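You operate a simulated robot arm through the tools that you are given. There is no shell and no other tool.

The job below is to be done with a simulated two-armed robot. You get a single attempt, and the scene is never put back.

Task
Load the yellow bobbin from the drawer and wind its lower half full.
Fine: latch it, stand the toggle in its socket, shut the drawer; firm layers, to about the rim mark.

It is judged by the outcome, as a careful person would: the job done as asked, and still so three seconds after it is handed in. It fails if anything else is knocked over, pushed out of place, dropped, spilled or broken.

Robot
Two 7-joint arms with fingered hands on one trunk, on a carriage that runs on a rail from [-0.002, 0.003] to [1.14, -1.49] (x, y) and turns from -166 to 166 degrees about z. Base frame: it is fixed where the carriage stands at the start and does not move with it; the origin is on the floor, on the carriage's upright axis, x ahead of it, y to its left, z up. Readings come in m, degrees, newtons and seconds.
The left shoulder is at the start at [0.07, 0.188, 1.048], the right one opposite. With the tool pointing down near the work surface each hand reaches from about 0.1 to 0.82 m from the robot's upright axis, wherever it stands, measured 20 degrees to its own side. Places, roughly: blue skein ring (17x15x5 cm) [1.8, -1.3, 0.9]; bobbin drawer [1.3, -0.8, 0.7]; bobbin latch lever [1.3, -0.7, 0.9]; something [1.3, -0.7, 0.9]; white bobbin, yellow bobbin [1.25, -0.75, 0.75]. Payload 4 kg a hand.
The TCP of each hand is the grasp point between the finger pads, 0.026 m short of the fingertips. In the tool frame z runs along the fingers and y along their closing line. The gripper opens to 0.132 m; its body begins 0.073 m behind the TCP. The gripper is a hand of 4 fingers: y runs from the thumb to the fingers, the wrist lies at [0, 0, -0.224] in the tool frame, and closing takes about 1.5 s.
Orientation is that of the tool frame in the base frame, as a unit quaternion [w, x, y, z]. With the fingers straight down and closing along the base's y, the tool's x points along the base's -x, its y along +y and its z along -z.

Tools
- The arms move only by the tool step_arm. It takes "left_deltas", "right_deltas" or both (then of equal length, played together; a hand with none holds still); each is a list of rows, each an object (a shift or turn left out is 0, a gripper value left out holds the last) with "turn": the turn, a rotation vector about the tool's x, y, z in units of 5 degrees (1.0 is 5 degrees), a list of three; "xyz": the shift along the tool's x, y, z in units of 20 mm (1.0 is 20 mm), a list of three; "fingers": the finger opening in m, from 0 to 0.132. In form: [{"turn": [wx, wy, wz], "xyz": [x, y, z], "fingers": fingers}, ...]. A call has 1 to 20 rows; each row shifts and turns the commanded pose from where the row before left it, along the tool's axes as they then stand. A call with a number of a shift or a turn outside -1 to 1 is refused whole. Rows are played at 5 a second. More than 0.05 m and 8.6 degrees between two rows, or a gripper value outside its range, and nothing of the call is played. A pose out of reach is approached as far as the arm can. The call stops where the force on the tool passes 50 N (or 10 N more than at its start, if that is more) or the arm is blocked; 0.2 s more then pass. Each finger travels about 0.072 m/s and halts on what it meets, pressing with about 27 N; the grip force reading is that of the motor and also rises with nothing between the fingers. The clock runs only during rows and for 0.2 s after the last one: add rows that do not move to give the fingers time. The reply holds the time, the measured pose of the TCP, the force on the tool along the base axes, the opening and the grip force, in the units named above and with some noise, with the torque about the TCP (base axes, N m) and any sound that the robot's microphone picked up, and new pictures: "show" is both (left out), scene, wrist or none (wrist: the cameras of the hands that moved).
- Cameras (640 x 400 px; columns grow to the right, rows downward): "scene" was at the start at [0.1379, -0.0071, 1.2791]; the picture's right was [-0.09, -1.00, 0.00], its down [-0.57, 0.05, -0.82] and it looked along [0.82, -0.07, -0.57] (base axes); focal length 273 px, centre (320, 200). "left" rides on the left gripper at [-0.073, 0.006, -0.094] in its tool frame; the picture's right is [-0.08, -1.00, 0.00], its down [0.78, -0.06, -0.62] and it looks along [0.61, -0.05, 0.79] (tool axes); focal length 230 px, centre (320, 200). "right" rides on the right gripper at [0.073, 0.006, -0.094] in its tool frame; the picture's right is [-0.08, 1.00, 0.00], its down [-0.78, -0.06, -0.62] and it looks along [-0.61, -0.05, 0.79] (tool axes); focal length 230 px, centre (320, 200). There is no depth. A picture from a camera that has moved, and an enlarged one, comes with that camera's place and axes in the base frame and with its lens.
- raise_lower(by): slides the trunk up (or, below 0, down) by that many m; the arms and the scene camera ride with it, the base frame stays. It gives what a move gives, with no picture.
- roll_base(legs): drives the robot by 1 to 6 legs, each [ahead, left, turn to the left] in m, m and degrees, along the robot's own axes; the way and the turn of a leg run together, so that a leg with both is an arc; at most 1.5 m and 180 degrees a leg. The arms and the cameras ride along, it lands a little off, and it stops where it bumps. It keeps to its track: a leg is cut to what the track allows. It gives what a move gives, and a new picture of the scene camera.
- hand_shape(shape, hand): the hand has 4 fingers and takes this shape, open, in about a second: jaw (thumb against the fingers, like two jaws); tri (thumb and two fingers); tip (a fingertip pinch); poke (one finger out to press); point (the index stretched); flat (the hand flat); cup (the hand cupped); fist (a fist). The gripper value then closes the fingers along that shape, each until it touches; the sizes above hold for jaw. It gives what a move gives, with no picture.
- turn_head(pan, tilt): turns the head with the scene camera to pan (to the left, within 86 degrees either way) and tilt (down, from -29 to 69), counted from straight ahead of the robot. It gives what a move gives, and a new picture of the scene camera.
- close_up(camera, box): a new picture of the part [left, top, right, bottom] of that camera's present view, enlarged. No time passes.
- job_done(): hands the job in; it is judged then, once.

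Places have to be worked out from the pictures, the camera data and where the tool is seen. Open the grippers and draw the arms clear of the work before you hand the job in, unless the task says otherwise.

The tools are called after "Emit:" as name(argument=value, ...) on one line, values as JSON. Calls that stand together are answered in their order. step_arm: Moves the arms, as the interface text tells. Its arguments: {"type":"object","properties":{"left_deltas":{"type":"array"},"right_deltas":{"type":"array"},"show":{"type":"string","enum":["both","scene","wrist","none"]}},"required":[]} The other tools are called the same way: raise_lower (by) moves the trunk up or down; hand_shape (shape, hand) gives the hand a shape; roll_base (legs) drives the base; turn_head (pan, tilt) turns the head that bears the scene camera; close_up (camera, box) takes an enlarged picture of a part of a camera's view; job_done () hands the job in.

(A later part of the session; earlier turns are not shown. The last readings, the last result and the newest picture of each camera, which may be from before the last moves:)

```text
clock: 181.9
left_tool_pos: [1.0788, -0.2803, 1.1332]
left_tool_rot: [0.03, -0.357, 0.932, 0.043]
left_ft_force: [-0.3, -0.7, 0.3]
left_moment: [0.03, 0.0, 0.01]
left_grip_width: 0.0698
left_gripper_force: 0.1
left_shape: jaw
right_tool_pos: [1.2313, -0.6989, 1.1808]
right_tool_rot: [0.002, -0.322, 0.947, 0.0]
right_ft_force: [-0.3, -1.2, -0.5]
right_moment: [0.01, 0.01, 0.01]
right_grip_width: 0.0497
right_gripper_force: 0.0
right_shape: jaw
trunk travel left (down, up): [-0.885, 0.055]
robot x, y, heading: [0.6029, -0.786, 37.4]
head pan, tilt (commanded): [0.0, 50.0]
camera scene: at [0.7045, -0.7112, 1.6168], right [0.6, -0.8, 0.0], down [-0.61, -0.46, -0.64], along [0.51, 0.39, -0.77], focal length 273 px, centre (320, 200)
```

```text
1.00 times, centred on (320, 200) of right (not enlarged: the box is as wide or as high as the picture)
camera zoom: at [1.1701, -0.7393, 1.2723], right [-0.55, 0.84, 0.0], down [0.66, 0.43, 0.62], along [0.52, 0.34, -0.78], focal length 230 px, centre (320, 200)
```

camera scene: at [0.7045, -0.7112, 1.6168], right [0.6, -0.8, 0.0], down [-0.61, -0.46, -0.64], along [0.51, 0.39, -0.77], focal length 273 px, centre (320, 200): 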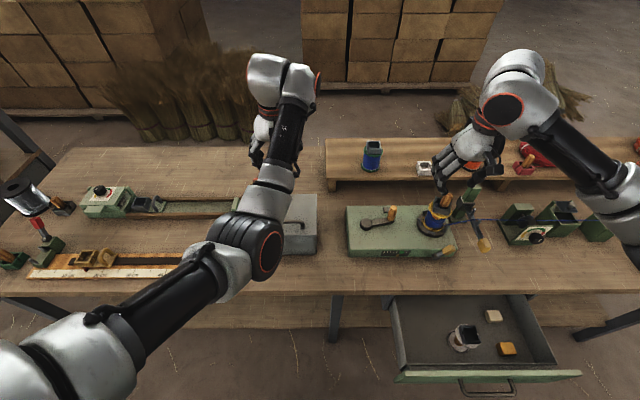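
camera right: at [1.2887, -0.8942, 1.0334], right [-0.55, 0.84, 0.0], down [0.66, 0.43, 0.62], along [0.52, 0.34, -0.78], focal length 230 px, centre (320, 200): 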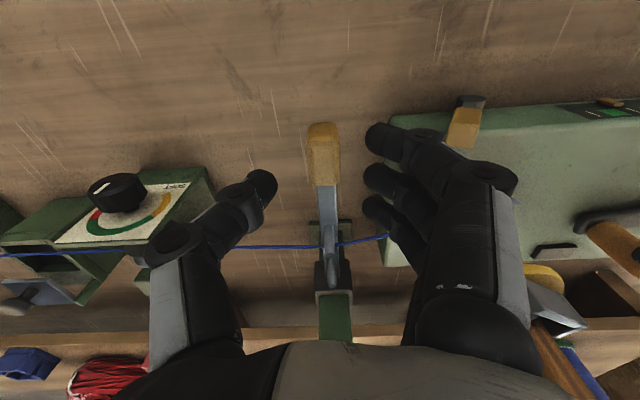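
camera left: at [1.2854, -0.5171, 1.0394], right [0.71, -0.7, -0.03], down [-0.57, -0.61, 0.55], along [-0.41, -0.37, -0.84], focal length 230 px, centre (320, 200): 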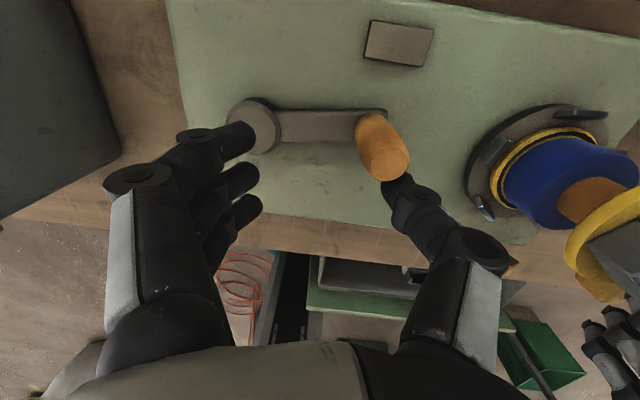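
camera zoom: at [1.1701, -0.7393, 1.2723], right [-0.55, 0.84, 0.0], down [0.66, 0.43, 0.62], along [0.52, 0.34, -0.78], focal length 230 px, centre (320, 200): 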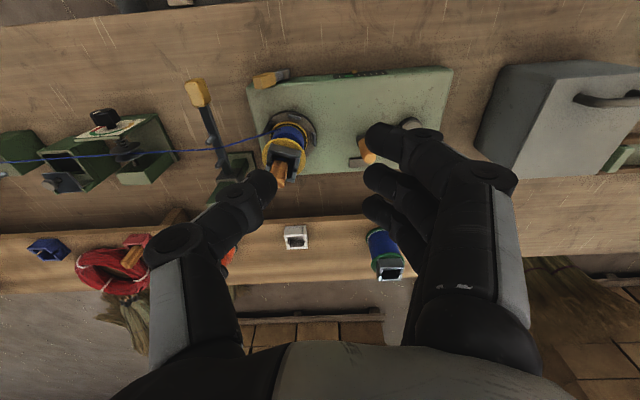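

The pointer sits at 4.8, right at the edge of the green, and the blue edge is just inside the black ring; about a third of a turn more will centre it. I move the right hand over the knob, passing high over the bench.

Emit:
step_arm(right_deltas=[{"xyz": [-0.93, 0.62, 0], "fingers": 0.065}, {"xyz": [-0.93, 0.62, 0]}, {"xyz": [-0.93, 0.62, 0]}, {"xyz": [-0.93, 0.62, 0]}, {"xyz": [-0.93, 0.62, 0]}, {"xyz": [-0.93, 0.62, 0]}, {"xyz": [0, 0, 1]}, {"xyz": [0, 0, 1]}, {"xyz": [0, 0, 1]}, {"xyz": [0, 0, 1]}, {"xyz": [0, 0, 1]}, {"xyz": [0, 0, 1]}], show="wrist")

```text
clock: 184.5
left_tool_pos: [1.0754, -0.2745, 1.1335]
left_tool_rot: [0.03, -0.359, 0.932, 0.043]
left_ft_force: [-1.1, -0.1, -0.1]
left_moment: [0.0, 0.01, 0.0]
left_grip_width: 0.0697
left_gripper_force: 0.0
left_shape: jaw
right_tool_pos: [1.2726, -0.569, 1.0612]
right_tool_rot: [0.003, -0.321, 0.947, -0.001]
right_ft_force: [0.2, 0.0, 0.3]
right_moment: [0.01, 0.01, 0.02]
right_grip_width: 0.0643
right_gripper_force: 0.1
right_shape: jaw
trunk travel left (down, up): [-0.885, 0.055]
robot x, y, heading: [0.6021, -0.7844, 37.1]
head pan, tilt (commanded): [0.0, 50.0]
camera right: at [1.2127, -0.6096, 1.1539], right [-0.55, 0.84, 0.0], down [0.66, 0.43, 0.62], along [0.52, 0.34, -0.78], focal length 230 px, centre (320, 200)
```

right: 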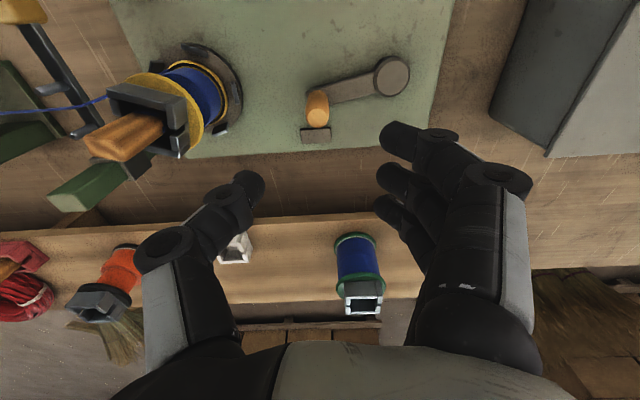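

The knob is right under the hand. I lower around it and check.

Emit:
step_arm(right_deltas=[{"xyz": [0, 0, 1]}, {"xyz": [0, 0, 1]}, {"xyz": [0, 0, 1]}, {"xyz": [0, 0, 1]}, {"xyz": [0, 0, 1]}], show="wrist")

Emit:
close_up(camera="right", box=[220, 80, 420, 230])

```text
clock: 185.7
left_tool_pos: [1.075, -0.2754, 1.1342]
left_tool_rot: [0.029, -0.359, 0.932, 0.042]
left_ft_force: [1.0, 0.3, 0.0]
left_moment: [0.02, 0.02, 0.0]
left_grip_width: 0.0698
left_gripper_force: 0.1
left_shape: jaw
right_tool_pos: [1.2756, -0.5697, 0.9599]
right_tool_rot: [0.001, -0.321, 0.947, -0.001]
right_ft_force: [-0.6, 1.0, 0.2]
right_moment: [0.01, -0.02, 0.0]
right_grip_width: 0.0643
right_gripper_force: 0.2
right_shape: jaw
trunk travel left (down, up): [-0.885, 0.055]
robot x, y, heading: [0.605, -0.788, 37.2]
head pan, tilt (commanded): [0.0, 50.0]
camera right: at [1.2138, -0.6101, 1.052], right [-0.55, 0.84, 0.0], down [0.66, 0.43, 0.62], along [0.52, 0.34, -0.79], focal length 230 px, centre (320, 200)
```

right: 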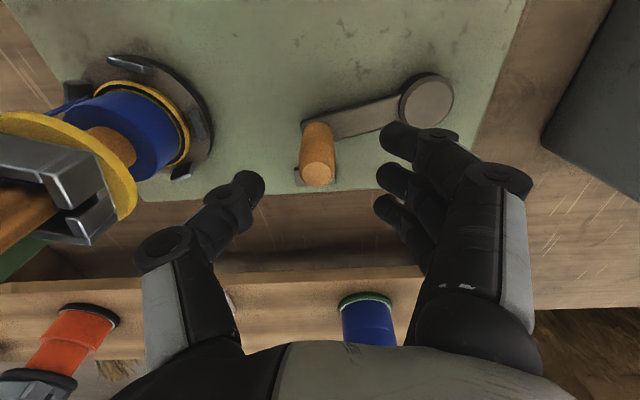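

```text
2.67 times, centred on (320, 155) of right
camera zoom: at [1.2138, -0.6101, 1.052], right [-0.55, 0.84, 0.0], down [0.66, 0.43, 0.62], along [0.52, 0.34, -0.79], focal length 614 px, centre (320, 320)
```

zoom: 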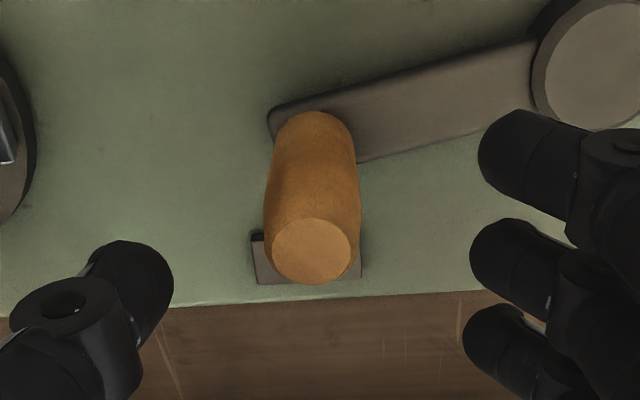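

Well aligned. I lower to z 0.925, keeping the fingertips above the crank arm, and close on the knob.

Emit:
step_arm(right_deltas=[{"xyz": [0, -0.1, 1]}, {"xyz": [0, 0, 0.75]}, {"fingers": 0.03}, {"fingers": 0.0}, {"fingers": 0.0}, {"fingers": 0.0}], show="wrist")

Emit:
close_up(camera="right", box=[220, 80, 420, 230])

```text
clock: 187.1
left_tool_pos: [1.0766, -0.2769, 1.1337]
left_tool_rot: [0.028, -0.358, 0.932, 0.044]
left_ft_force: [-0.2, 0.7, -0.4]
left_moment: [-0.01, 0.02, 0.01]
left_grip_width: 0.0698
left_gripper_force: 0.0
left_shape: jaw
right_tool_pos: [1.2782, -0.5747, 0.9244]
right_tool_rot: [0.003, -0.321, 0.947, 0.0]
right_ft_force: [5.6, -5.7, -0.9]
right_moment: [-0.03, -0.04, -0.02]
right_grip_width: 0.0049
right_gripper_force: 27.1
right_shape: jaw
trunk travel left (down, up): [-0.885, 0.055]
robot x, y, heading: [0.6019, -0.7835, 37.4]
head pan, tilt (commanded): [0.0, 50.0]
camera right: at [1.2167, -0.6141, 1.0171], right [-0.54, 0.84, 0.0], down [0.66, 0.43, 0.62], along [0.52, 0.33, -0.78], focal length 230 px, centre (320, 200)
```

right: 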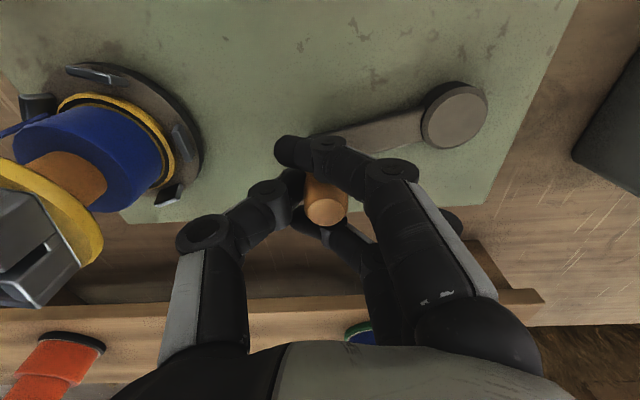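

```text
2.67 times, centred on (320, 155) of right
camera zoom: at [1.2167, -0.6141, 1.0171], right [-0.54, 0.84, 0.0], down [0.66, 0.43, 0.62], along [0.52, 0.33, -0.78], focal length 614 px, centre (320, 320)
```

zoom: 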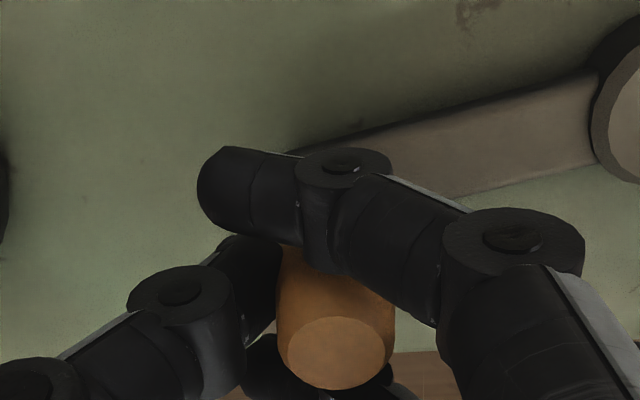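

The knob is caged in the right hand at about θ 261°. I crank the next 52° clockwise and check force and gauge.

Emit:
step_arm(right_deltas=[{"xyz": [0.965, -0.045, 0]}, {"xyz": [0.95, 0.175, 0]}, {"xyz": [0.89, 0.385, 0]}, {"xyz": [0.775, 0.57, 0]}], show="scene")

Emit:
close_up(camera="scene", box=[355, 240, 415, 265])

Emit:
close_up(camera="scene", box=[410, 180, 470, 240])

```text
clock: 188.1
left_tool_pos: [1.0745, -0.2782, 1.1351]
left_tool_rot: [0.03, -0.359, 0.932, 0.043]
left_ft_force: [0.0, 0.5, 0.6]
left_moment: [0.02, -0.03, 0.01]
left_grip_width: 0.0696
left_gripper_force: 0.0
left_shape: jaw
right_tool_pos: [1.2026, -0.5995, 0.9235]
right_tool_rot: [0.001, -0.322, 0.947, -0.001]
right_ft_force: [-0.7, -20.4, 0.7]
right_moment: [-0.33, 0.02, 0.02]
right_grip_width: 0.0055
right_gripper_force: 27.1
right_shape: jaw
trunk travel left (down, up): [-0.885, 0.055]
robot x, y, heading: [0.6002, -0.7855, 37.4]
head pan, tilt (commanded): [0.0, 50.0]
camera scene: at [0.7001, -0.7127, 1.6172], right [0.6, -0.8, 0.0], down [-0.61, -0.46, -0.64], along [0.51, 0.39, -0.76], focal length 273 px, centre (320, 200)
```

scene: 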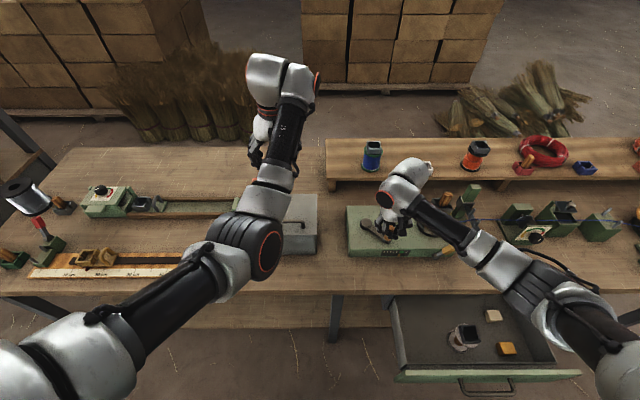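

```text
10.67 times, centred on (385, 252) of scene
camera zoom: at [0.7001, -0.7127, 1.6172], right [0.6, -0.8, 0.0], down [-0.61, -0.46, -0.64], along [0.51, 0.39, -0.76], focal length 2912 px, centre (-373, -360)
```

zoom: 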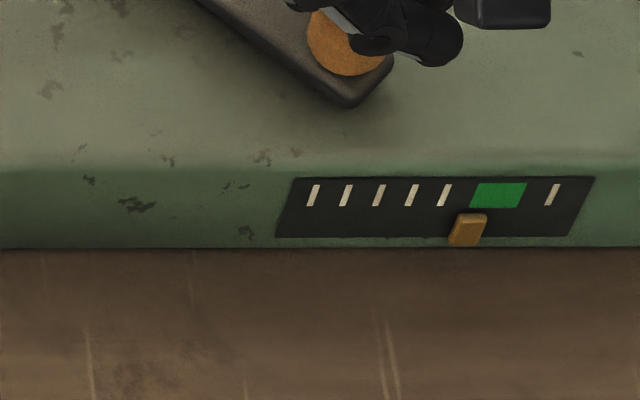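

```text
6.67 times, centred on (440, 210) of scene
camera zoom: at [0.7001, -0.7127, 1.6172], right [0.6, -0.8, 0.0], down [-0.61, -0.46, -0.64], along [0.51, 0.39, -0.76], focal length 1820 px, centre (-480, 133)
```

zoom: 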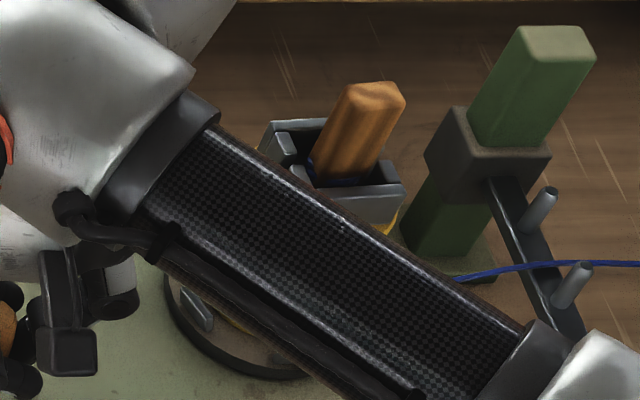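

The pointer is inside the green at 5.19. I crank about 52° more towards the centre of the green.

Emit:
step_arm(right_deltas=[{"xyz": [0.72, 0.675, 0]}, {"xyz": [0.455, 0.88, 0]}, {"xyz": [0.25, 0.96, 0]}, {"xyz": [0.03, 0.99, 0]}], show="scene")

Emit:
close_up(camera="scene", box=[355, 240, 415, 265])

Emit:
close_up(camera="scene", box=[410, 180, 470, 240])

```text
clock: 189.1
left_tool_pos: [1.0758, -0.2746, 1.1328]
left_tool_rot: [0.028, -0.359, 0.932, 0.042]
left_ft_force: [0.0, -0.1, 0.0]
left_moment: [0.0, 0.0, 0.01]
left_grip_width: 0.0701
left_gripper_force: 0.0
left_shape: jaw
right_tool_pos: [1.1395, -0.5588, 0.9236]
right_tool_rot: [0.003, -0.321, 0.947, -0.001]
right_ft_force: [3.1, -2.7, 3.2]
right_moment: [0.11, 0.09, -0.01]
right_grip_width: 0.0044
right_gripper_force: 26.5
right_shape: jaw
trunk travel left (down, up): [-0.885, 0.055]
robot x, y, heading: [0.6023, -0.7849, 37.6]
head pan, tilt (commanded): [0.0, 50.0]
camera scene: at [0.7027, -0.7069, 1.6169], right [0.6, -0.8, 0.0], down [-0.61, -0.46, -0.64], along [0.51, 0.39, -0.77], focal length 273 px, centre (320, 200)
```

scene: 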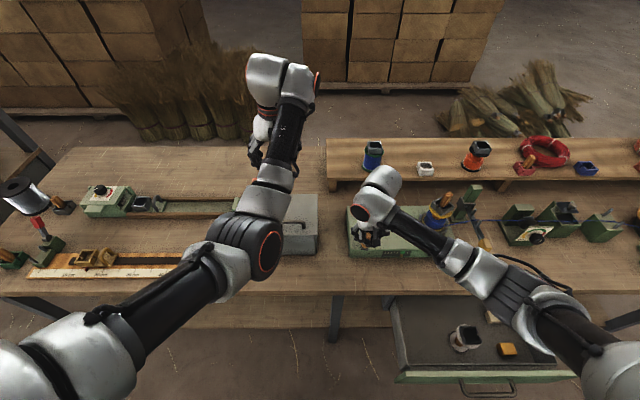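

```text
10.67 times, centred on (385, 252) of scene
camera zoom: at [0.7027, -0.7069, 1.6169], right [0.6, -0.8, 0.0], down [-0.61, -0.46, -0.64], along [0.51, 0.39, -0.77], focal length 2912 px, centre (-373, -360)
```

zoom: 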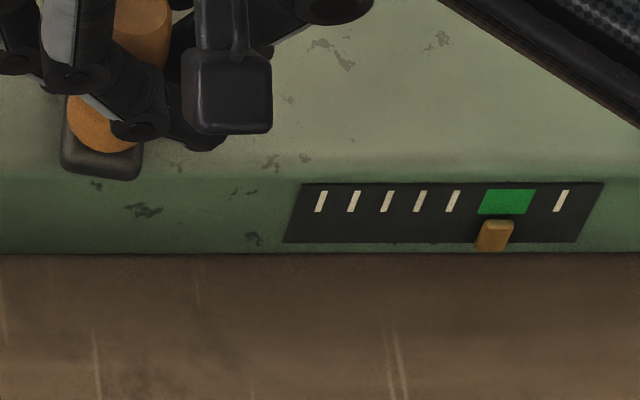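

```text
6.67 times, centred on (440, 210) of scene
camera zoom: at [0.7027, -0.7069, 1.6169], right [0.6, -0.8, 0.0], down [-0.61, -0.46, -0.64], along [0.51, 0.39, -0.77], focal length 1820 px, centre (-480, 133)
```

zoom: 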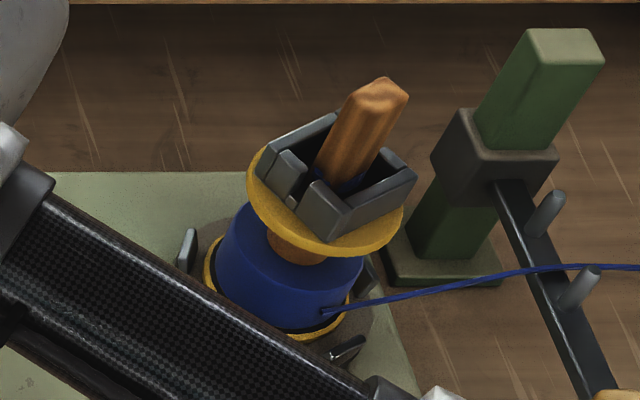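

The pointer is at the centre of the green (≈5.7). I release the knob and lift the right hand straight up.

Emit:
step_arm(right_deltas=[{"fingers": 0.03}, {"fingers": 0.065}, {"fingers": 0.065}, {"fingers": 0.065}, {"xyz": [0, 0, -1]}, {"xyz": [0, 0, -1]}, {"xyz": [0, 0, -1]}, {"xyz": [0, 0, -1]}, {"xyz": [0, 0, -1]}, {"xyz": [0, 0, -1]}, {"xyz": [0, 0, -1]}, {"xyz": [0, 0, -1]}], show="both")

Emit:
close_up(camera="scene", box=[410, 180, 470, 240])

Emit:
close_up(camera="scene", box=[355, 240, 415, 265])

```text
clock: 191.7
left_tool_pos: [1.0754, -0.2755, 1.1343]
left_tool_rot: [0.03, -0.359, 0.932, 0.042]
left_ft_force: [-0.8, 0.5, 0.9]
left_moment: [0.02, -0.03, -0.01]
left_grip_width: 0.07
left_gripper_force: 0.2
left_shape: jaw
right_tool_pos: [1.1383, -0.5615, 1.0839]
right_tool_rot: [0.003, -0.322, 0.947, -0.002]
right_ft_force: [0.1, 0.1, -0.1]
right_moment: [0.0, 0.0, 0.0]
right_grip_width: 0.0638
right_gripper_force: 0.1
right_shape: jaw
trunk travel left (down, up): [-0.885, 0.055]
robot x, y, heading: [0.6039, -0.7853, 37.1]
head pan, tilt (commanded): [0.0, 50.0]
camera scene: at [0.7021, -0.7082, 1.6168], right [0.6, -0.8, 0.0], down [-0.61, -0.46, -0.64], along [0.51, 0.39, -0.77], focal length 273 px, centre (320, 200)
camera right: at [1.0773, -0.6014, 1.1767], right [-0.55, 0.84, 0.0], down [0.66, 0.43, 0.62], along [0.52, 0.34, -0.79], focal length 230 px, centre (320, 200)
```

scene: 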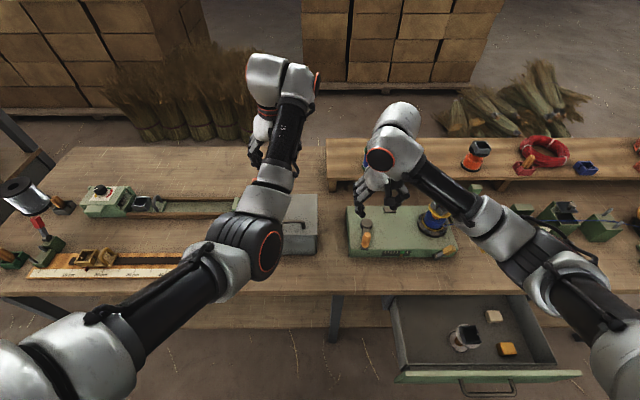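
right: 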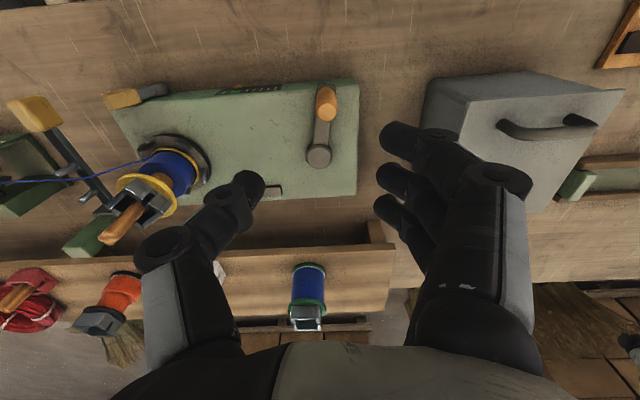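

```text
6.67 times, centred on (440, 210) of scene
camera zoom: at [0.7021, -0.7082, 1.6168], right [0.6, -0.8, 0.0], down [-0.61, -0.46, -0.64], along [0.51, 0.39, -0.77], focal length 1820 px, centre (-480, 133)
```

zoom: 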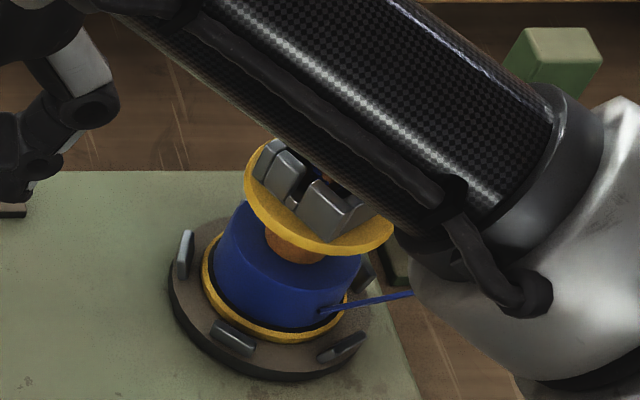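

```text
10.67 times, centred on (385, 252) of scene
camera zoom: at [0.7021, -0.7082, 1.6168], right [0.6, -0.8, 0.0], down [-0.61, -0.46, -0.64], along [0.51, 0.39, -0.77], focal length 2912 px, centre (-373, -360)
```

zoom: 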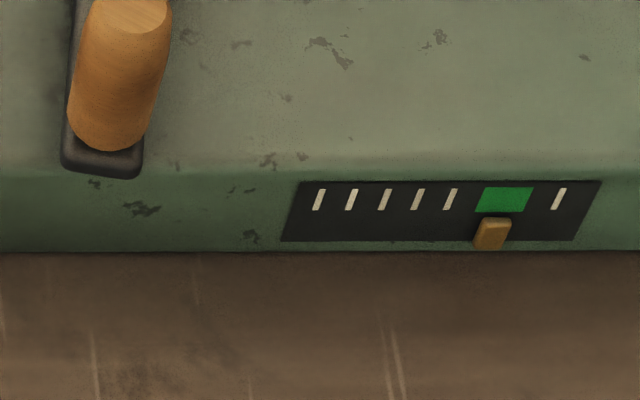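

The winding is at the rim ring and the pointer is centred in the green. Now the drawer: I raise the right hand, then move the base right to about s 1.25 so the right hand can come down in front of the drawer.

Emit:
step_arm(right_deltas=[{"xyz": [0, 0, -1]}, {"xyz": [0, 0, -1]}, {"xyz": [0, 0, -1]}], show="none")

Emit:
roll_base(legs=[[0, -0.26, 0]])

Emit:
close_up(camera="scene", box=[320, 160, 440, 250])

```text
clock: 192.5
left_tool_pos: [1.0743, -0.2757, 1.1329]
left_tool_rot: [0.029, -0.359, 0.932, 0.043]
left_ft_force: [0.1, 0.6, -0.3]
left_moment: [-0.03, 0.0, -0.02]
left_grip_width: 0.0696
left_gripper_force: 0.0
left_shape: jaw
right_tool_pos: [1.139, -0.561, 1.1424]
right_tool_rot: [0.002, -0.322, 0.947, -0.001]
right_ft_force: [0.1, 0.8, -0.5]
right_moment: [0.01, -0.04, -0.04]
right_grip_width: 0.0641
right_gripper_force: 0.0
right_shape: jaw
trunk travel left (down, up): [-0.885, 0.055]
robot x, y, heading: [0.5984, -0.7833, 37.4]
head pan, tilt (commanded): [0.0, 50.0]
```

```text
clock: 194.3
left_tool_pos: [1.2294, -0.4756, 1.1334]
left_tool_rot: [0.03, -0.36, 0.931, 0.041]
left_ft_force: [-0.8, -0.5, 0.0]
left_moment: [-0.01, -0.02, 0.01]
left_grip_width: 0.0697
left_gripper_force: 0.0
left_shape: jaw
right_tool_pos: [1.2926, -0.7623, 1.1446]
right_tool_rot: [0.002, -0.323, 0.947, -0.002]
right_ft_force: [-0.3, -0.1, 0.2]
right_moment: [-0.02, -0.01, -0.02]
right_grip_width: 0.0642
right_gripper_force: 0.0
right_shape: jaw
trunk travel left (down, up): [-0.885, 0.055]
robot x, y, heading: [0.756, -0.9859, 37.3]
head pan, tilt (commanded): [0.0, 50.0]
camera scene: at [0.8558, -0.9091, 1.6168], right [0.61, -0.8, 0.0], down [-0.61, -0.46, -0.64], along [0.51, 0.39, -0.77], focal length 273 px, centre (320, 200)
```

scene: 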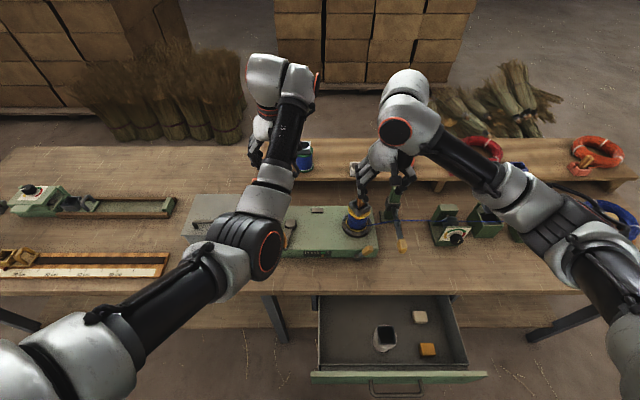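

```text
4.44 times, centred on (380, 205) of scene
camera zoom: at [0.8558, -0.9091, 1.6168], right [0.61, -0.8, 0.0], down [-0.61, -0.46, -0.64], along [0.51, 0.39, -0.77], focal length 1213 px, centre (53, 178)
```

zoom: 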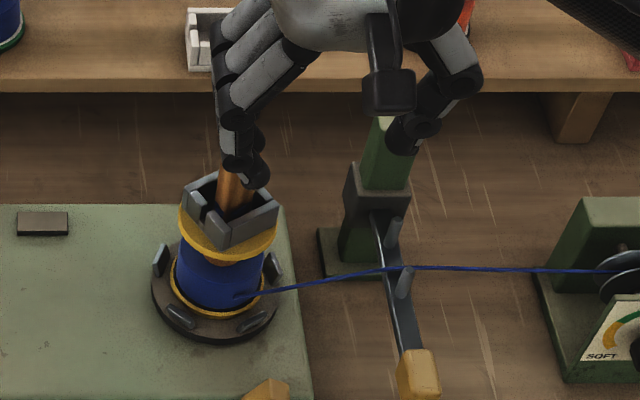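

Robot is at s 1.24. I bring the right hand back and to the right, over the empty front strip, while lowering it, then off the bench edge.

Emit:
step_arm(right_deltas=[{"xyz": [0.975, -0.75, 0.4], "fingers": 0.04}, {"xyz": [0.975, -0.75, 0.5]}, {"xyz": [0.975, -0.75, 0.6]}, {"xyz": [0.975, -0.75, 0.7]}, {"xyz": [0.975, -0.75, 0.7]}, {"xyz": [0.975, -0.75, 0.7]}, {"xyz": [0.975, -0.75, 0.7]}, {"xyz": [0.975, -0.75, 0.7]}, {"xyz": [0, 0, 1]}, {"xyz": [0, 0, 1]}, {"xyz": [0, 0, 1]}, {"xyz": [0, 0, 1]}, {"xyz": [0, 0, 1]}], show="scene")

```text
clock: 197.2
left_tool_pos: [1.2302, -0.4769, 1.1334]
left_tool_rot: [0.029, -0.36, 0.932, 0.043]
left_ft_force: [0.9, 0.7, 0.4]
left_moment: [0.0, -0.02, -0.04]
left_grip_width: 0.0696
left_gripper_force: 0.1
left_shape: jaw
right_tool_pos: [1.2432, -0.9541, 0.9445]
right_tool_rot: [0.003, -0.322, 0.947, -0.001]
right_ft_force: [-0.4, 0.0, 0.4]
right_moment: [0.0, 0.0, -0.02]
right_grip_width: 0.0404
right_gripper_force: 0.1
right_shape: jaw
trunk travel left (down, up): [-0.885, 0.055]
robot x, y, heading: [0.7554, -0.9896, 37.2]
head pan, tilt (commanded): [0.0, 50.0]
camera scene: at [0.8574, -0.911, 1.6169], right [0.61, -0.8, 0.0], down [-0.61, -0.46, -0.64], along [0.51, 0.39, -0.77], focal length 273 px, centre (320, 200)
```

scene: 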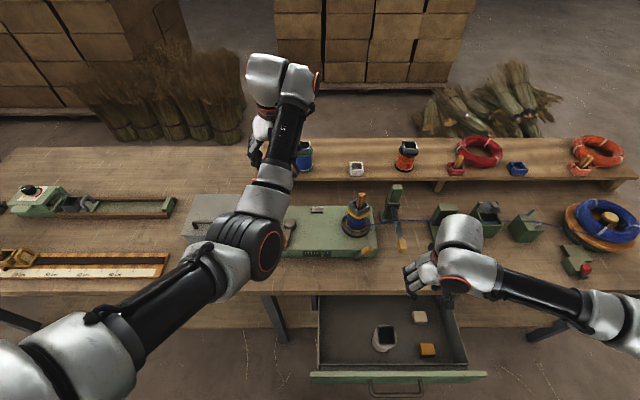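

Clear posture with the elbow out. I bring the hand back over the open drawer to just in front of it, staying well above the drawer front.

Emit:
step_arm(right_deltas=[{"xyz": [1, 0.2, 0.3], "fingers": 0.0}, {"xyz": [1, 0.2, 0.3]}, {"xyz": [1, 0.2, 0.3]}, {"xyz": [1, 0.2, 0.3]}, {"xyz": [1, 0.2, 0.3]}, {"xyz": [1, 0.2, 0.4]}, {"xyz": [1, 0.2, 0.4]}, {"xyz": [1, 0.2, 0.4]}, {"xyz": [1, 0.2, 0.4]}, {"xyz": [1, 0.2, 0.4]}, {"xyz": [1, 0.2, 0.4]}, {"xyz": [1, 0.2, 0.4]}, {"xyz": [0.3, 0.2, 0.3]}], show="both")

```text
clock: 199.9
left_tool_pos: [1.2291, -0.4777, 1.1332]
left_tool_rot: [0.029, -0.361, 0.931, 0.044]
left_ft_force: [0.3, 0.3, 1.4]
left_moment: [0.01, -0.01, -0.01]
left_grip_width: 0.0697
left_gripper_force: 0.1
left_shape: jaw
right_tool_pos: [1.0171, -1.0634, 0.8513]
right_tool_rot: [0.002, -0.323, 0.946, -0.002]
right_ft_force: [-0.5, 0.0, 0.3]
right_moment: [0.01, -0.03, 0.04]
right_grip_width: 0.0002
right_gripper_force: 27.0
right_shape: jaw
trunk travel left (down, up): [-0.885, 0.055]
robot x, y, heading: [0.7543, -0.9895, 37.2]
head pan, tilt (commanded): [0.0, 50.0]
camera scene: at [0.8573, -0.9108, 1.6168], right [0.61, -0.8, 0.0], down [-0.61, -0.46, -0.64], along [0.51, 0.39, -0.77], focal length 273 px, centre (320, 200)
camera right: at [0.9564, -1.1029, 0.9445], right [-0.55, 0.84, 0.0], down [0.66, 0.43, 0.62], along [0.52, 0.34, -0.78], focal length 230 px, centre (320, 200)
```

scene: 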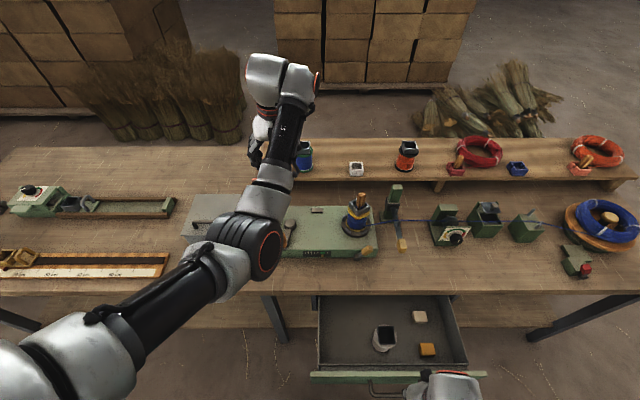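
right: 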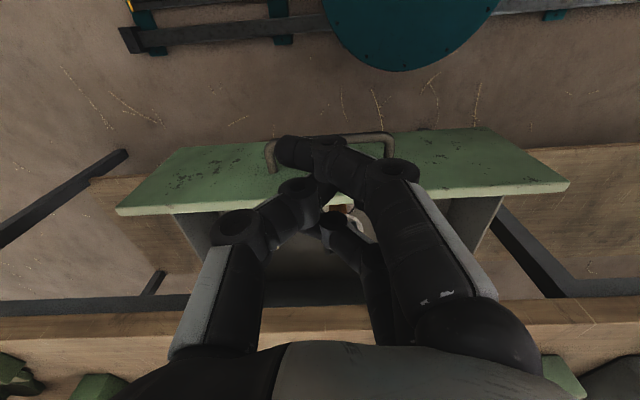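

The closed hand is in front of the drawer at n 0.165. I pitch it 15° forward and lower it so the fingertips face the drawer front just above the handle bar.

Emit:
step_arm(right_deltas=[{"turn": [0, -1, 0]}, {"turn": [0, -1, 0]}, {"turn": [0, -1, 0]}, {"xyz": [0.4, 0, 0.98]}, {"xyz": [0.4, 0, 0.98]}, {"xyz": [0.3, 0, 0.98]}, {"xyz": [0.26, 0, 0.98]}, {"xyz": [0.26, 0, 0.9]}], show="both")

```text
clock: 201.8
left_tool_pos: [1.2291, -0.4761, 1.1325]
left_tool_rot: [0.029, -0.36, 0.931, 0.043]
left_ft_force: [-0.7, 0.8, 0.5]
left_moment: [0.02, 0.0, -0.03]
left_grip_width: 0.0695
left_gripper_force: 0.0
left_shape: jaw
right_tool_pos: [1.0132, -1.0667, 0.7491]
right_tool_rot: [0.125, -0.32, 0.938, 0.041]
right_ft_force: [-0.2, 0.4, 0.2]
right_moment: [-0.03, 0.0, -0.01]
right_grip_width: 0.0
right_gripper_force: 27.1
right_shape: jaw
trunk travel left (down, up): [-0.885, 0.055]
robot x, y, heading: [0.7589, -0.9901, 37.5]
head pan, tilt (commanded): [0.0, 50.0]
camera scene: at [0.8571, -0.911, 1.6169], right [0.61, -0.8, 0.0], down [-0.61, -0.46, -0.64], along [0.51, 0.39, -0.77], focal length 273 px, centre (320, 200)
camera right: at [0.9358, -1.1206, 0.8189], right [-0.55, 0.84, 0.02], down [0.51, 0.32, 0.8], along [0.66, 0.45, -0.6], focal length 230 px, centre (320, 200)
```

scene: 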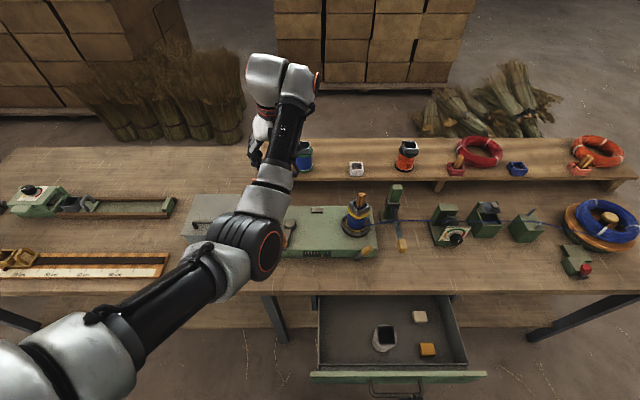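
right: 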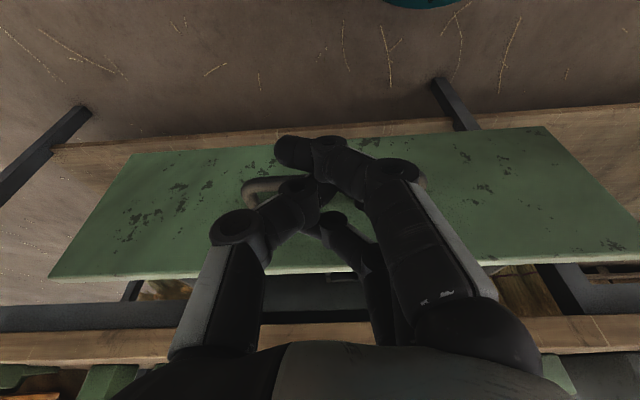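

The fingertips face the drawer front just above the bar. I advance slowly until they touch and begin to push.

Emit:
step_arm(right_deltas=[{"xyz": [-0.483, 0, 0.13]}, {"xyz": [-0.483, 0, 0.13]}, {"xyz": [-0.483, 0, 0.13]}, {"xyz": [-0.483, 0, 0.13]}, {"xyz": [-0.483, 0, 0.13]}, {"xyz": [-0.483, 0, 0.13]}], show="wrist")

```text
clock: 203.2
left_tool_pos: [1.2301, -0.477, 1.1328]
left_tool_rot: [0.029, -0.36, 0.931, 0.043]
left_ft_force: [-0.5, -0.3, 0.5]
left_moment: [0.02, -0.03, 0.0]
left_grip_width: 0.0698
left_gripper_force: 0.1
left_shape: jaw
right_tool_pos: [1.0639, -1.0294, 0.7496]
right_tool_rot: [0.126, -0.32, 0.938, 0.041]
right_ft_force: [0.3, 0.9, -0.1]
right_moment: [0.0, 0.01, 0.02]
right_grip_width: 0.0
right_gripper_force: 27.1
right_shape: jaw
trunk travel left (down, up): [-0.885, 0.055]
robot x, y, heading: [0.7576, -0.9864, 37.3]
head pan, tilt (commanded): [0.0, 50.0]
camera right: at [0.9834, -1.0827, 0.8207], right [-0.55, 0.84, 0.02], down [0.51, 0.32, 0.8], along [0.66, 0.45, -0.6], focal length 230 px, centre (320, 200)
```

right: 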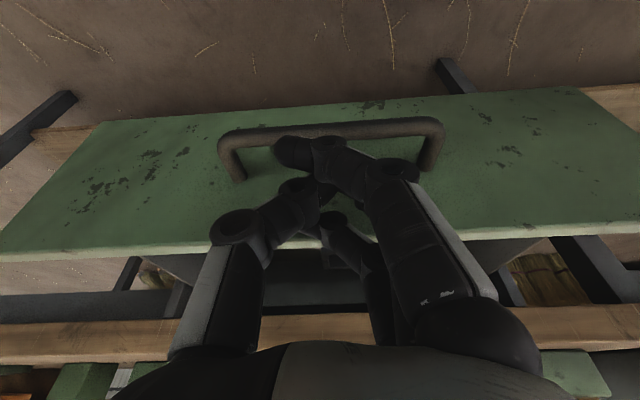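

No contact yet. I enlarge to see where the fingertips are relative to the drawer front's top edge.

Emit:
close_up(camera="right", box=[200, 90, 460, 290])

Emit:
turn_head(pan=-15, tilt=66)

```text
2.00 times, centred on (330, 190) of right
camera zoom: at [0.9834, -1.0827, 0.8207], right [-0.55, 0.84, 0.02], down [0.51, 0.32, 0.8], along [0.66, 0.45, -0.6], focal length 460 px, centre (300, 220)
```

zoom: 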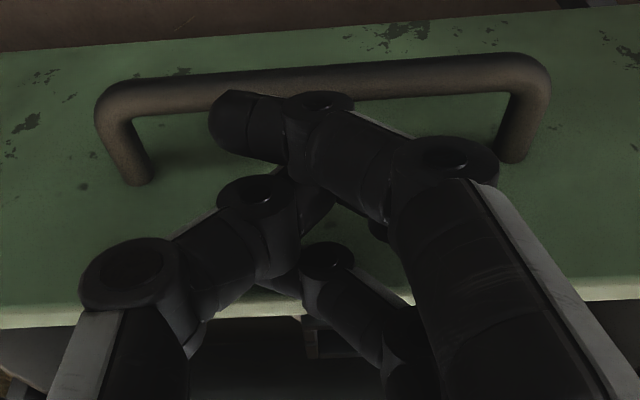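

```text
clock: 203.9
left_tool_pos: [1.2295, -0.4782, 1.1336]
left_tool_rot: [0.029, -0.36, 0.932, 0.043]
left_ft_force: [-0.8, -0.6, -0.8]
left_moment: [-0.02, -0.01, 0.0]
left_grip_width: 0.0698
left_gripper_force: 0.1
left_shape: jaw
right_tool_pos: [1.0616, -1.0301, 0.75]
right_tool_rot: [0.125, -0.319, 0.938, 0.041]
right_ft_force: [-0.1, 0.0, -0.2]
right_moment: [0.01, 0.0, -0.01]
right_grip_width: 0.0003
right_gripper_force: 27.2
right_shape: jaw
trunk travel left (down, up): [-0.885, 0.055]
robot x, y, heading: [0.7576, -0.9875, 37.4]
head pan, tilt (commanded): [-15.0, 66.0]
camera scene: at [0.8509, -0.935, 1.5977], right [0.38, -0.93, 0.0], down [-0.84, -0.35, -0.41], along [0.38, 0.15, -0.91], focal length 273 px, centre (320, 200)
```

scene: 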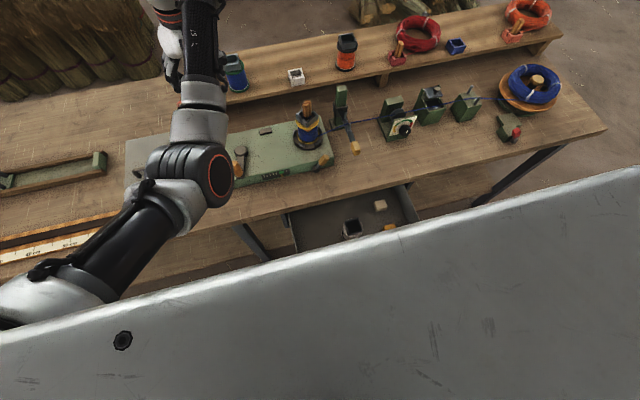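

That head pose only shows my own chest, so I set it back. The wrist view shows the fingers still in front of the panel; I push on another 4 cm and watch the force.

Emit:
turn_head(pan=0, tilt=52)

Emit:
step_arm(right_deltas=[{"xyz": [-0.483, 0, 0.13]}, {"xyz": [-0.483, 0, 0.13]}, {"xyz": [-0.483, 0, 0.13]}, {"xyz": [-0.483, 0, 0.13]}], show="both")

```text
clock: 204.7
left_tool_pos: [1.2301, -0.477, 1.1331]
left_tool_rot: [0.03, -0.359, 0.932, 0.043]
left_ft_force: [0.1, -0.3, 0.5]
left_moment: [0.05, -0.01, -0.02]
left_grip_width: 0.0697
left_gripper_force: 0.1
left_shape: jaw
right_tool_pos: [1.0614, -1.0292, 0.7503]
right_tool_rot: [0.126, -0.32, 0.938, 0.041]
right_ft_force: [-0.2, 0.2, -0.3]
right_moment: [0.0, -0.03, -0.01]
right_grip_width: 0.0
right_gripper_force: 26.7
right_shape: jaw
trunk travel left (down, up): [-0.885, 0.055]
robot x, y, heading: [0.7597, -0.9859, 37.4]
head pan, tilt (commanded): [0.0, 52.0]
camera scene: at [0.8557, -0.9122, 1.6141], right [0.6, -0.8, 0.0], down [-0.63, -0.48, -0.62], along [0.49, 0.37, -0.79], focal length 273 px, centre (320, 200)
```

scene: 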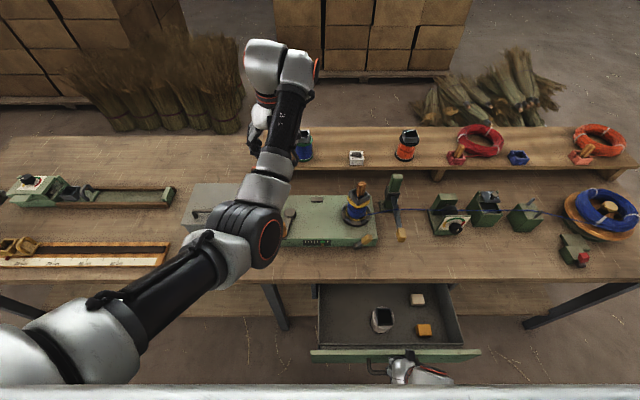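

```text
clock: 205.7
left_tool_pos: [1.2296, -0.4769, 1.1329]
left_tool_rot: [0.029, -0.36, 0.932, 0.043]
left_ft_force: [-0.6, 0.0, -0.1]
left_moment: [0.01, -0.01, -0.01]
left_grip_width: 0.0696
left_gripper_force: 0.0
left_shape: jaw
right_tool_pos: [1.0928, -1.0035, 0.7497]
right_tool_rot: [0.126, -0.32, 0.938, 0.041]
right_ft_force: [0.0, -0.6, 0.0]
right_moment: [0.01, 0.01, -0.01]
right_grip_width: 0.0
right_gripper_force: 27.0
right_shape: jaw
trunk travel left (down, up): [-0.885, 0.055]
robot x, y, heading: [0.7548, -0.9865, 37.2]
head pan, tilt (commanded): [0.0, 52.0]
camera scene: at [0.856, -0.9118, 1.6142], right [0.61, -0.8, 0.0], down [-0.63, -0.48, -0.62], along [0.49, 0.37, -0.79], focal length 273 px, centre (320, 200)
camera right: at [1.0149, -1.0582, 0.8202], right [-0.55, 0.84, 0.02], down [0.51, 0.32, 0.8], along [0.66, 0.45, -0.6], focal length 230 px, centre (320, 200)
```

scene: 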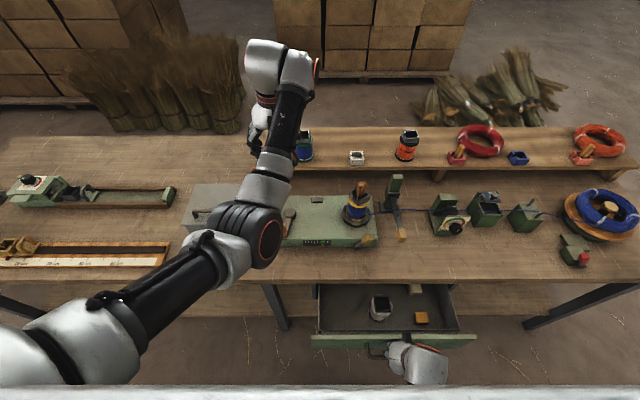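
right: 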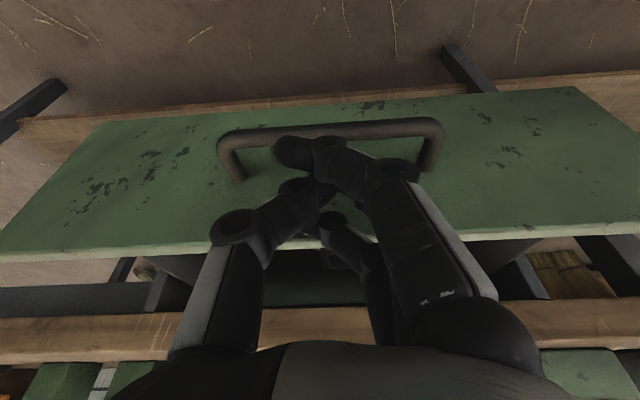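

The drawer moves along with the hand with almost no force. I keep pushing another 12 cm.

Emit:
step_arm(right_deltas=[{"xyz": [-0.58, 0, 0.155]}, {"xyz": [-0.58, 0, 0.155]}, {"xyz": [-0.58, 0, 0.155]}, {"xyz": [-0.58, 0, 0.155]}, {"xyz": [-0.58, 0, 0.155]}, {"xyz": [-0.58, 0, 0.155]}, {"xyz": [-0.58, 0, 0.155]}, {"xyz": [-0.58, 0, 0.155]}, {"xyz": [-0.58, 0, 0.155]}, {"xyz": [-0.58, 0, 0.155]}], show="both")

```text
clock: 207.9
left_tool_pos: [1.2297, -0.4777, 1.1319]
left_tool_rot: [0.029, -0.36, 0.931, 0.043]
left_ft_force: [-0.8, -0.7, 1.0]
left_moment: [0.02, -0.04, -0.03]
left_grip_width: 0.0698
left_gripper_force: 0.1
left_shape: jaw
right_tool_pos: [1.1899, -0.9323, 0.7508]
right_tool_rot: [0.127, -0.318, 0.938, 0.041]
right_ft_force: [0.2, -0.3, 0.2]
right_moment: [0.06, 0.02, 0.01]
right_grip_width: 0.0001
right_gripper_force: 26.9
right_shape: jaw
trunk travel left (down, up): [-0.885, 0.055]
robot x, y, heading: [0.7549, -0.9888, 37.4]
head pan, tilt (commanded): [0.0, 52.0]
camera scene: at [0.8561, -0.9117, 1.6141], right [0.61, -0.8, 0.0], down [-0.63, -0.48, -0.62], along [0.49, 0.37, -0.79], focal length 273 px, centre (320, 200)
camera right: at [1.1115, -0.9854, 0.8212], right [-0.55, 0.84, 0.02], down [0.51, 0.32, 0.8], along [0.67, 0.45, -0.6], focal length 230 px, centre (320, 200)
```

scene: 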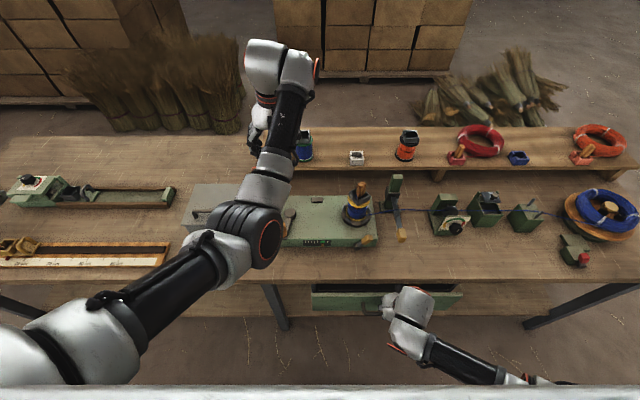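
right: 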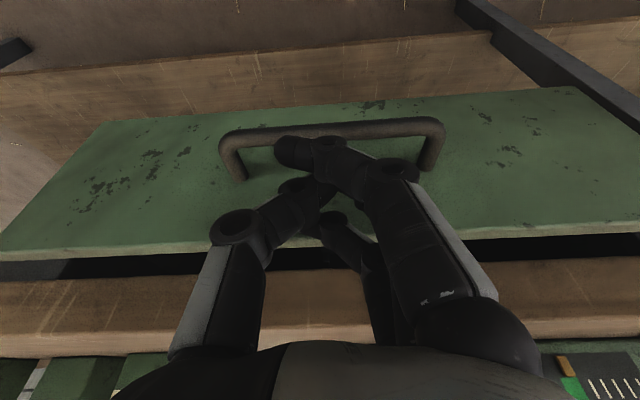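

About 3 cm remain. I push the rest in small steps until the drawer meets its stop.

Emit:
step_arm(right_deltas=[{"xyz": [-0.34, 0, 0.09]}, {"xyz": [-0.34, 0, 0.09]}, {"xyz": [-0.34, 0, 0.09]}], show="wrist")

```text
clock: 208.7
left_tool_pos: [1.2298, -0.4773, 1.1339]
left_tool_rot: [0.029, -0.36, 0.932, 0.043]
left_ft_force: [-0.8, 0.6, 0.7]
left_moment: [0.02, 0.0, 0.01]
left_grip_width: 0.0696
left_gripper_force: 0.0
left_shape: jaw
right_tool_pos: [1.2053, -0.9204, 0.75]
right_tool_rot: [0.126, -0.319, 0.938, 0.041]
right_ft_force: [-0.7, -0.2, 0.4]
right_moment: [0.01, -0.01, -0.04]
right_grip_width: 0.0
right_gripper_force: 27.0
right_shape: jaw
trunk travel left (down, up): [-0.885, 0.055]
robot x, y, heading: [0.7577, -0.9918, 37.3]
head pan, tilt (commanded): [0.0, 52.0]
camera right: at [1.1271, -0.9732, 0.8209], right [-0.55, 0.84, 0.02], down [0.51, 0.32, 0.8], along [0.66, 0.45, -0.6], focal length 230 px, centre (320, 200)
```

right: 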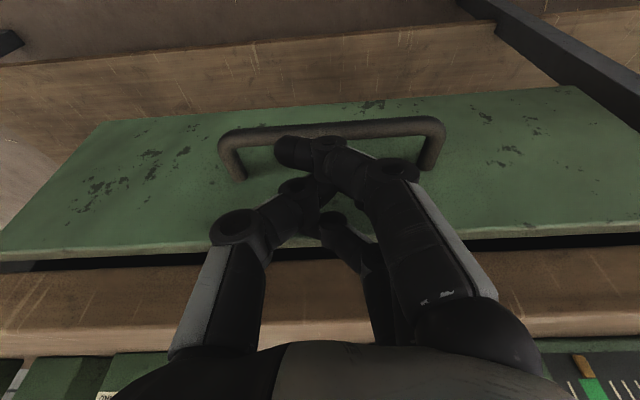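

Still free. Three more 5 mm steps.

Emit:
step_arm(right_deltas=[{"xyz": [-0.24, 0, 0.065]}, {"xyz": [-0.24, 0, 0.065]}, {"xyz": [-0.24, 0, 0.065]}], show="wrist")

Emit:
close_up(camera="scene", box=[290, 260, 480, 330])

```text
clock: 209.5
left_tool_pos: [1.2268, -0.4795, 1.1357]
left_tool_rot: [0.031, -0.361, 0.931, 0.042]
left_ft_force: [-0.4, -0.6, 0.4]
left_moment: [0.0, 0.01, -0.04]
left_grip_width: 0.0699
left_gripper_force: 0.1
left_shape: jaw
right_tool_pos: [1.2113, -0.9141, 0.7494]
right_tool_rot: [0.123, -0.321, 0.938, 0.04]
right_ft_force: [-29.3, -17.7, -1.3]
right_moment: [-0.15, 0.33, -0.47]
right_grip_width: 0.0
right_gripper_force: 26.9
right_shape: jaw
trunk travel left (down, up): [-0.885, 0.055]
robot x, y, heading: [0.7582, -0.9854, 37.2]
head pan, tilt (commanded): [0.0, 52.0]
camera right: at [1.1334, -0.9667, 0.82], right [-0.55, 0.84, 0.02], down [0.51, 0.32, 0.8], along [0.66, 0.45, -0.6], focal length 230 px, centre (320, 200)
```

right: 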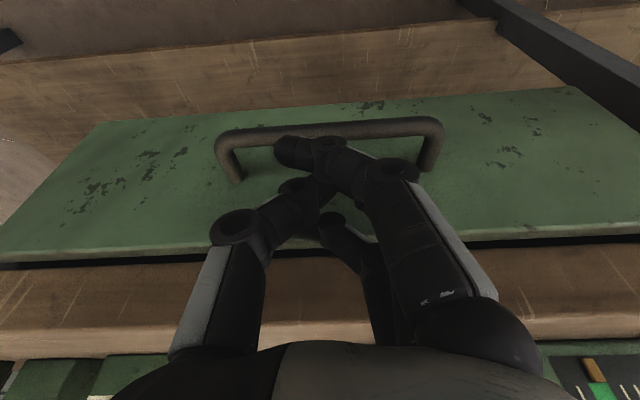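

```text
3.37 times, centred on (385, 295) of scene
camera zoom: at [0.8511, -0.9152, 1.6146], right [0.61, -0.8, 0.0], down [-0.63, -0.48, -0.62], along [0.49, 0.37, -0.79], focal length 920 px, centre (101, -120)
```

zoom: 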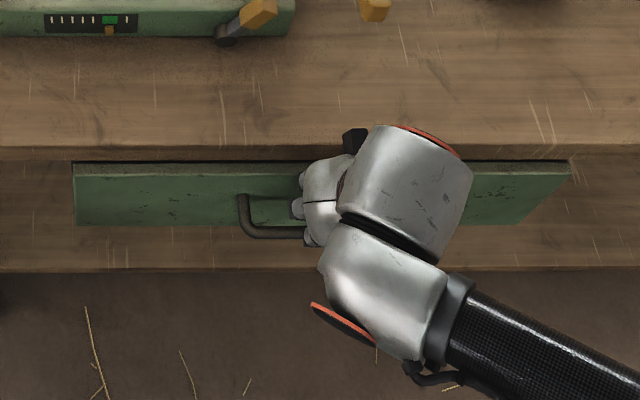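

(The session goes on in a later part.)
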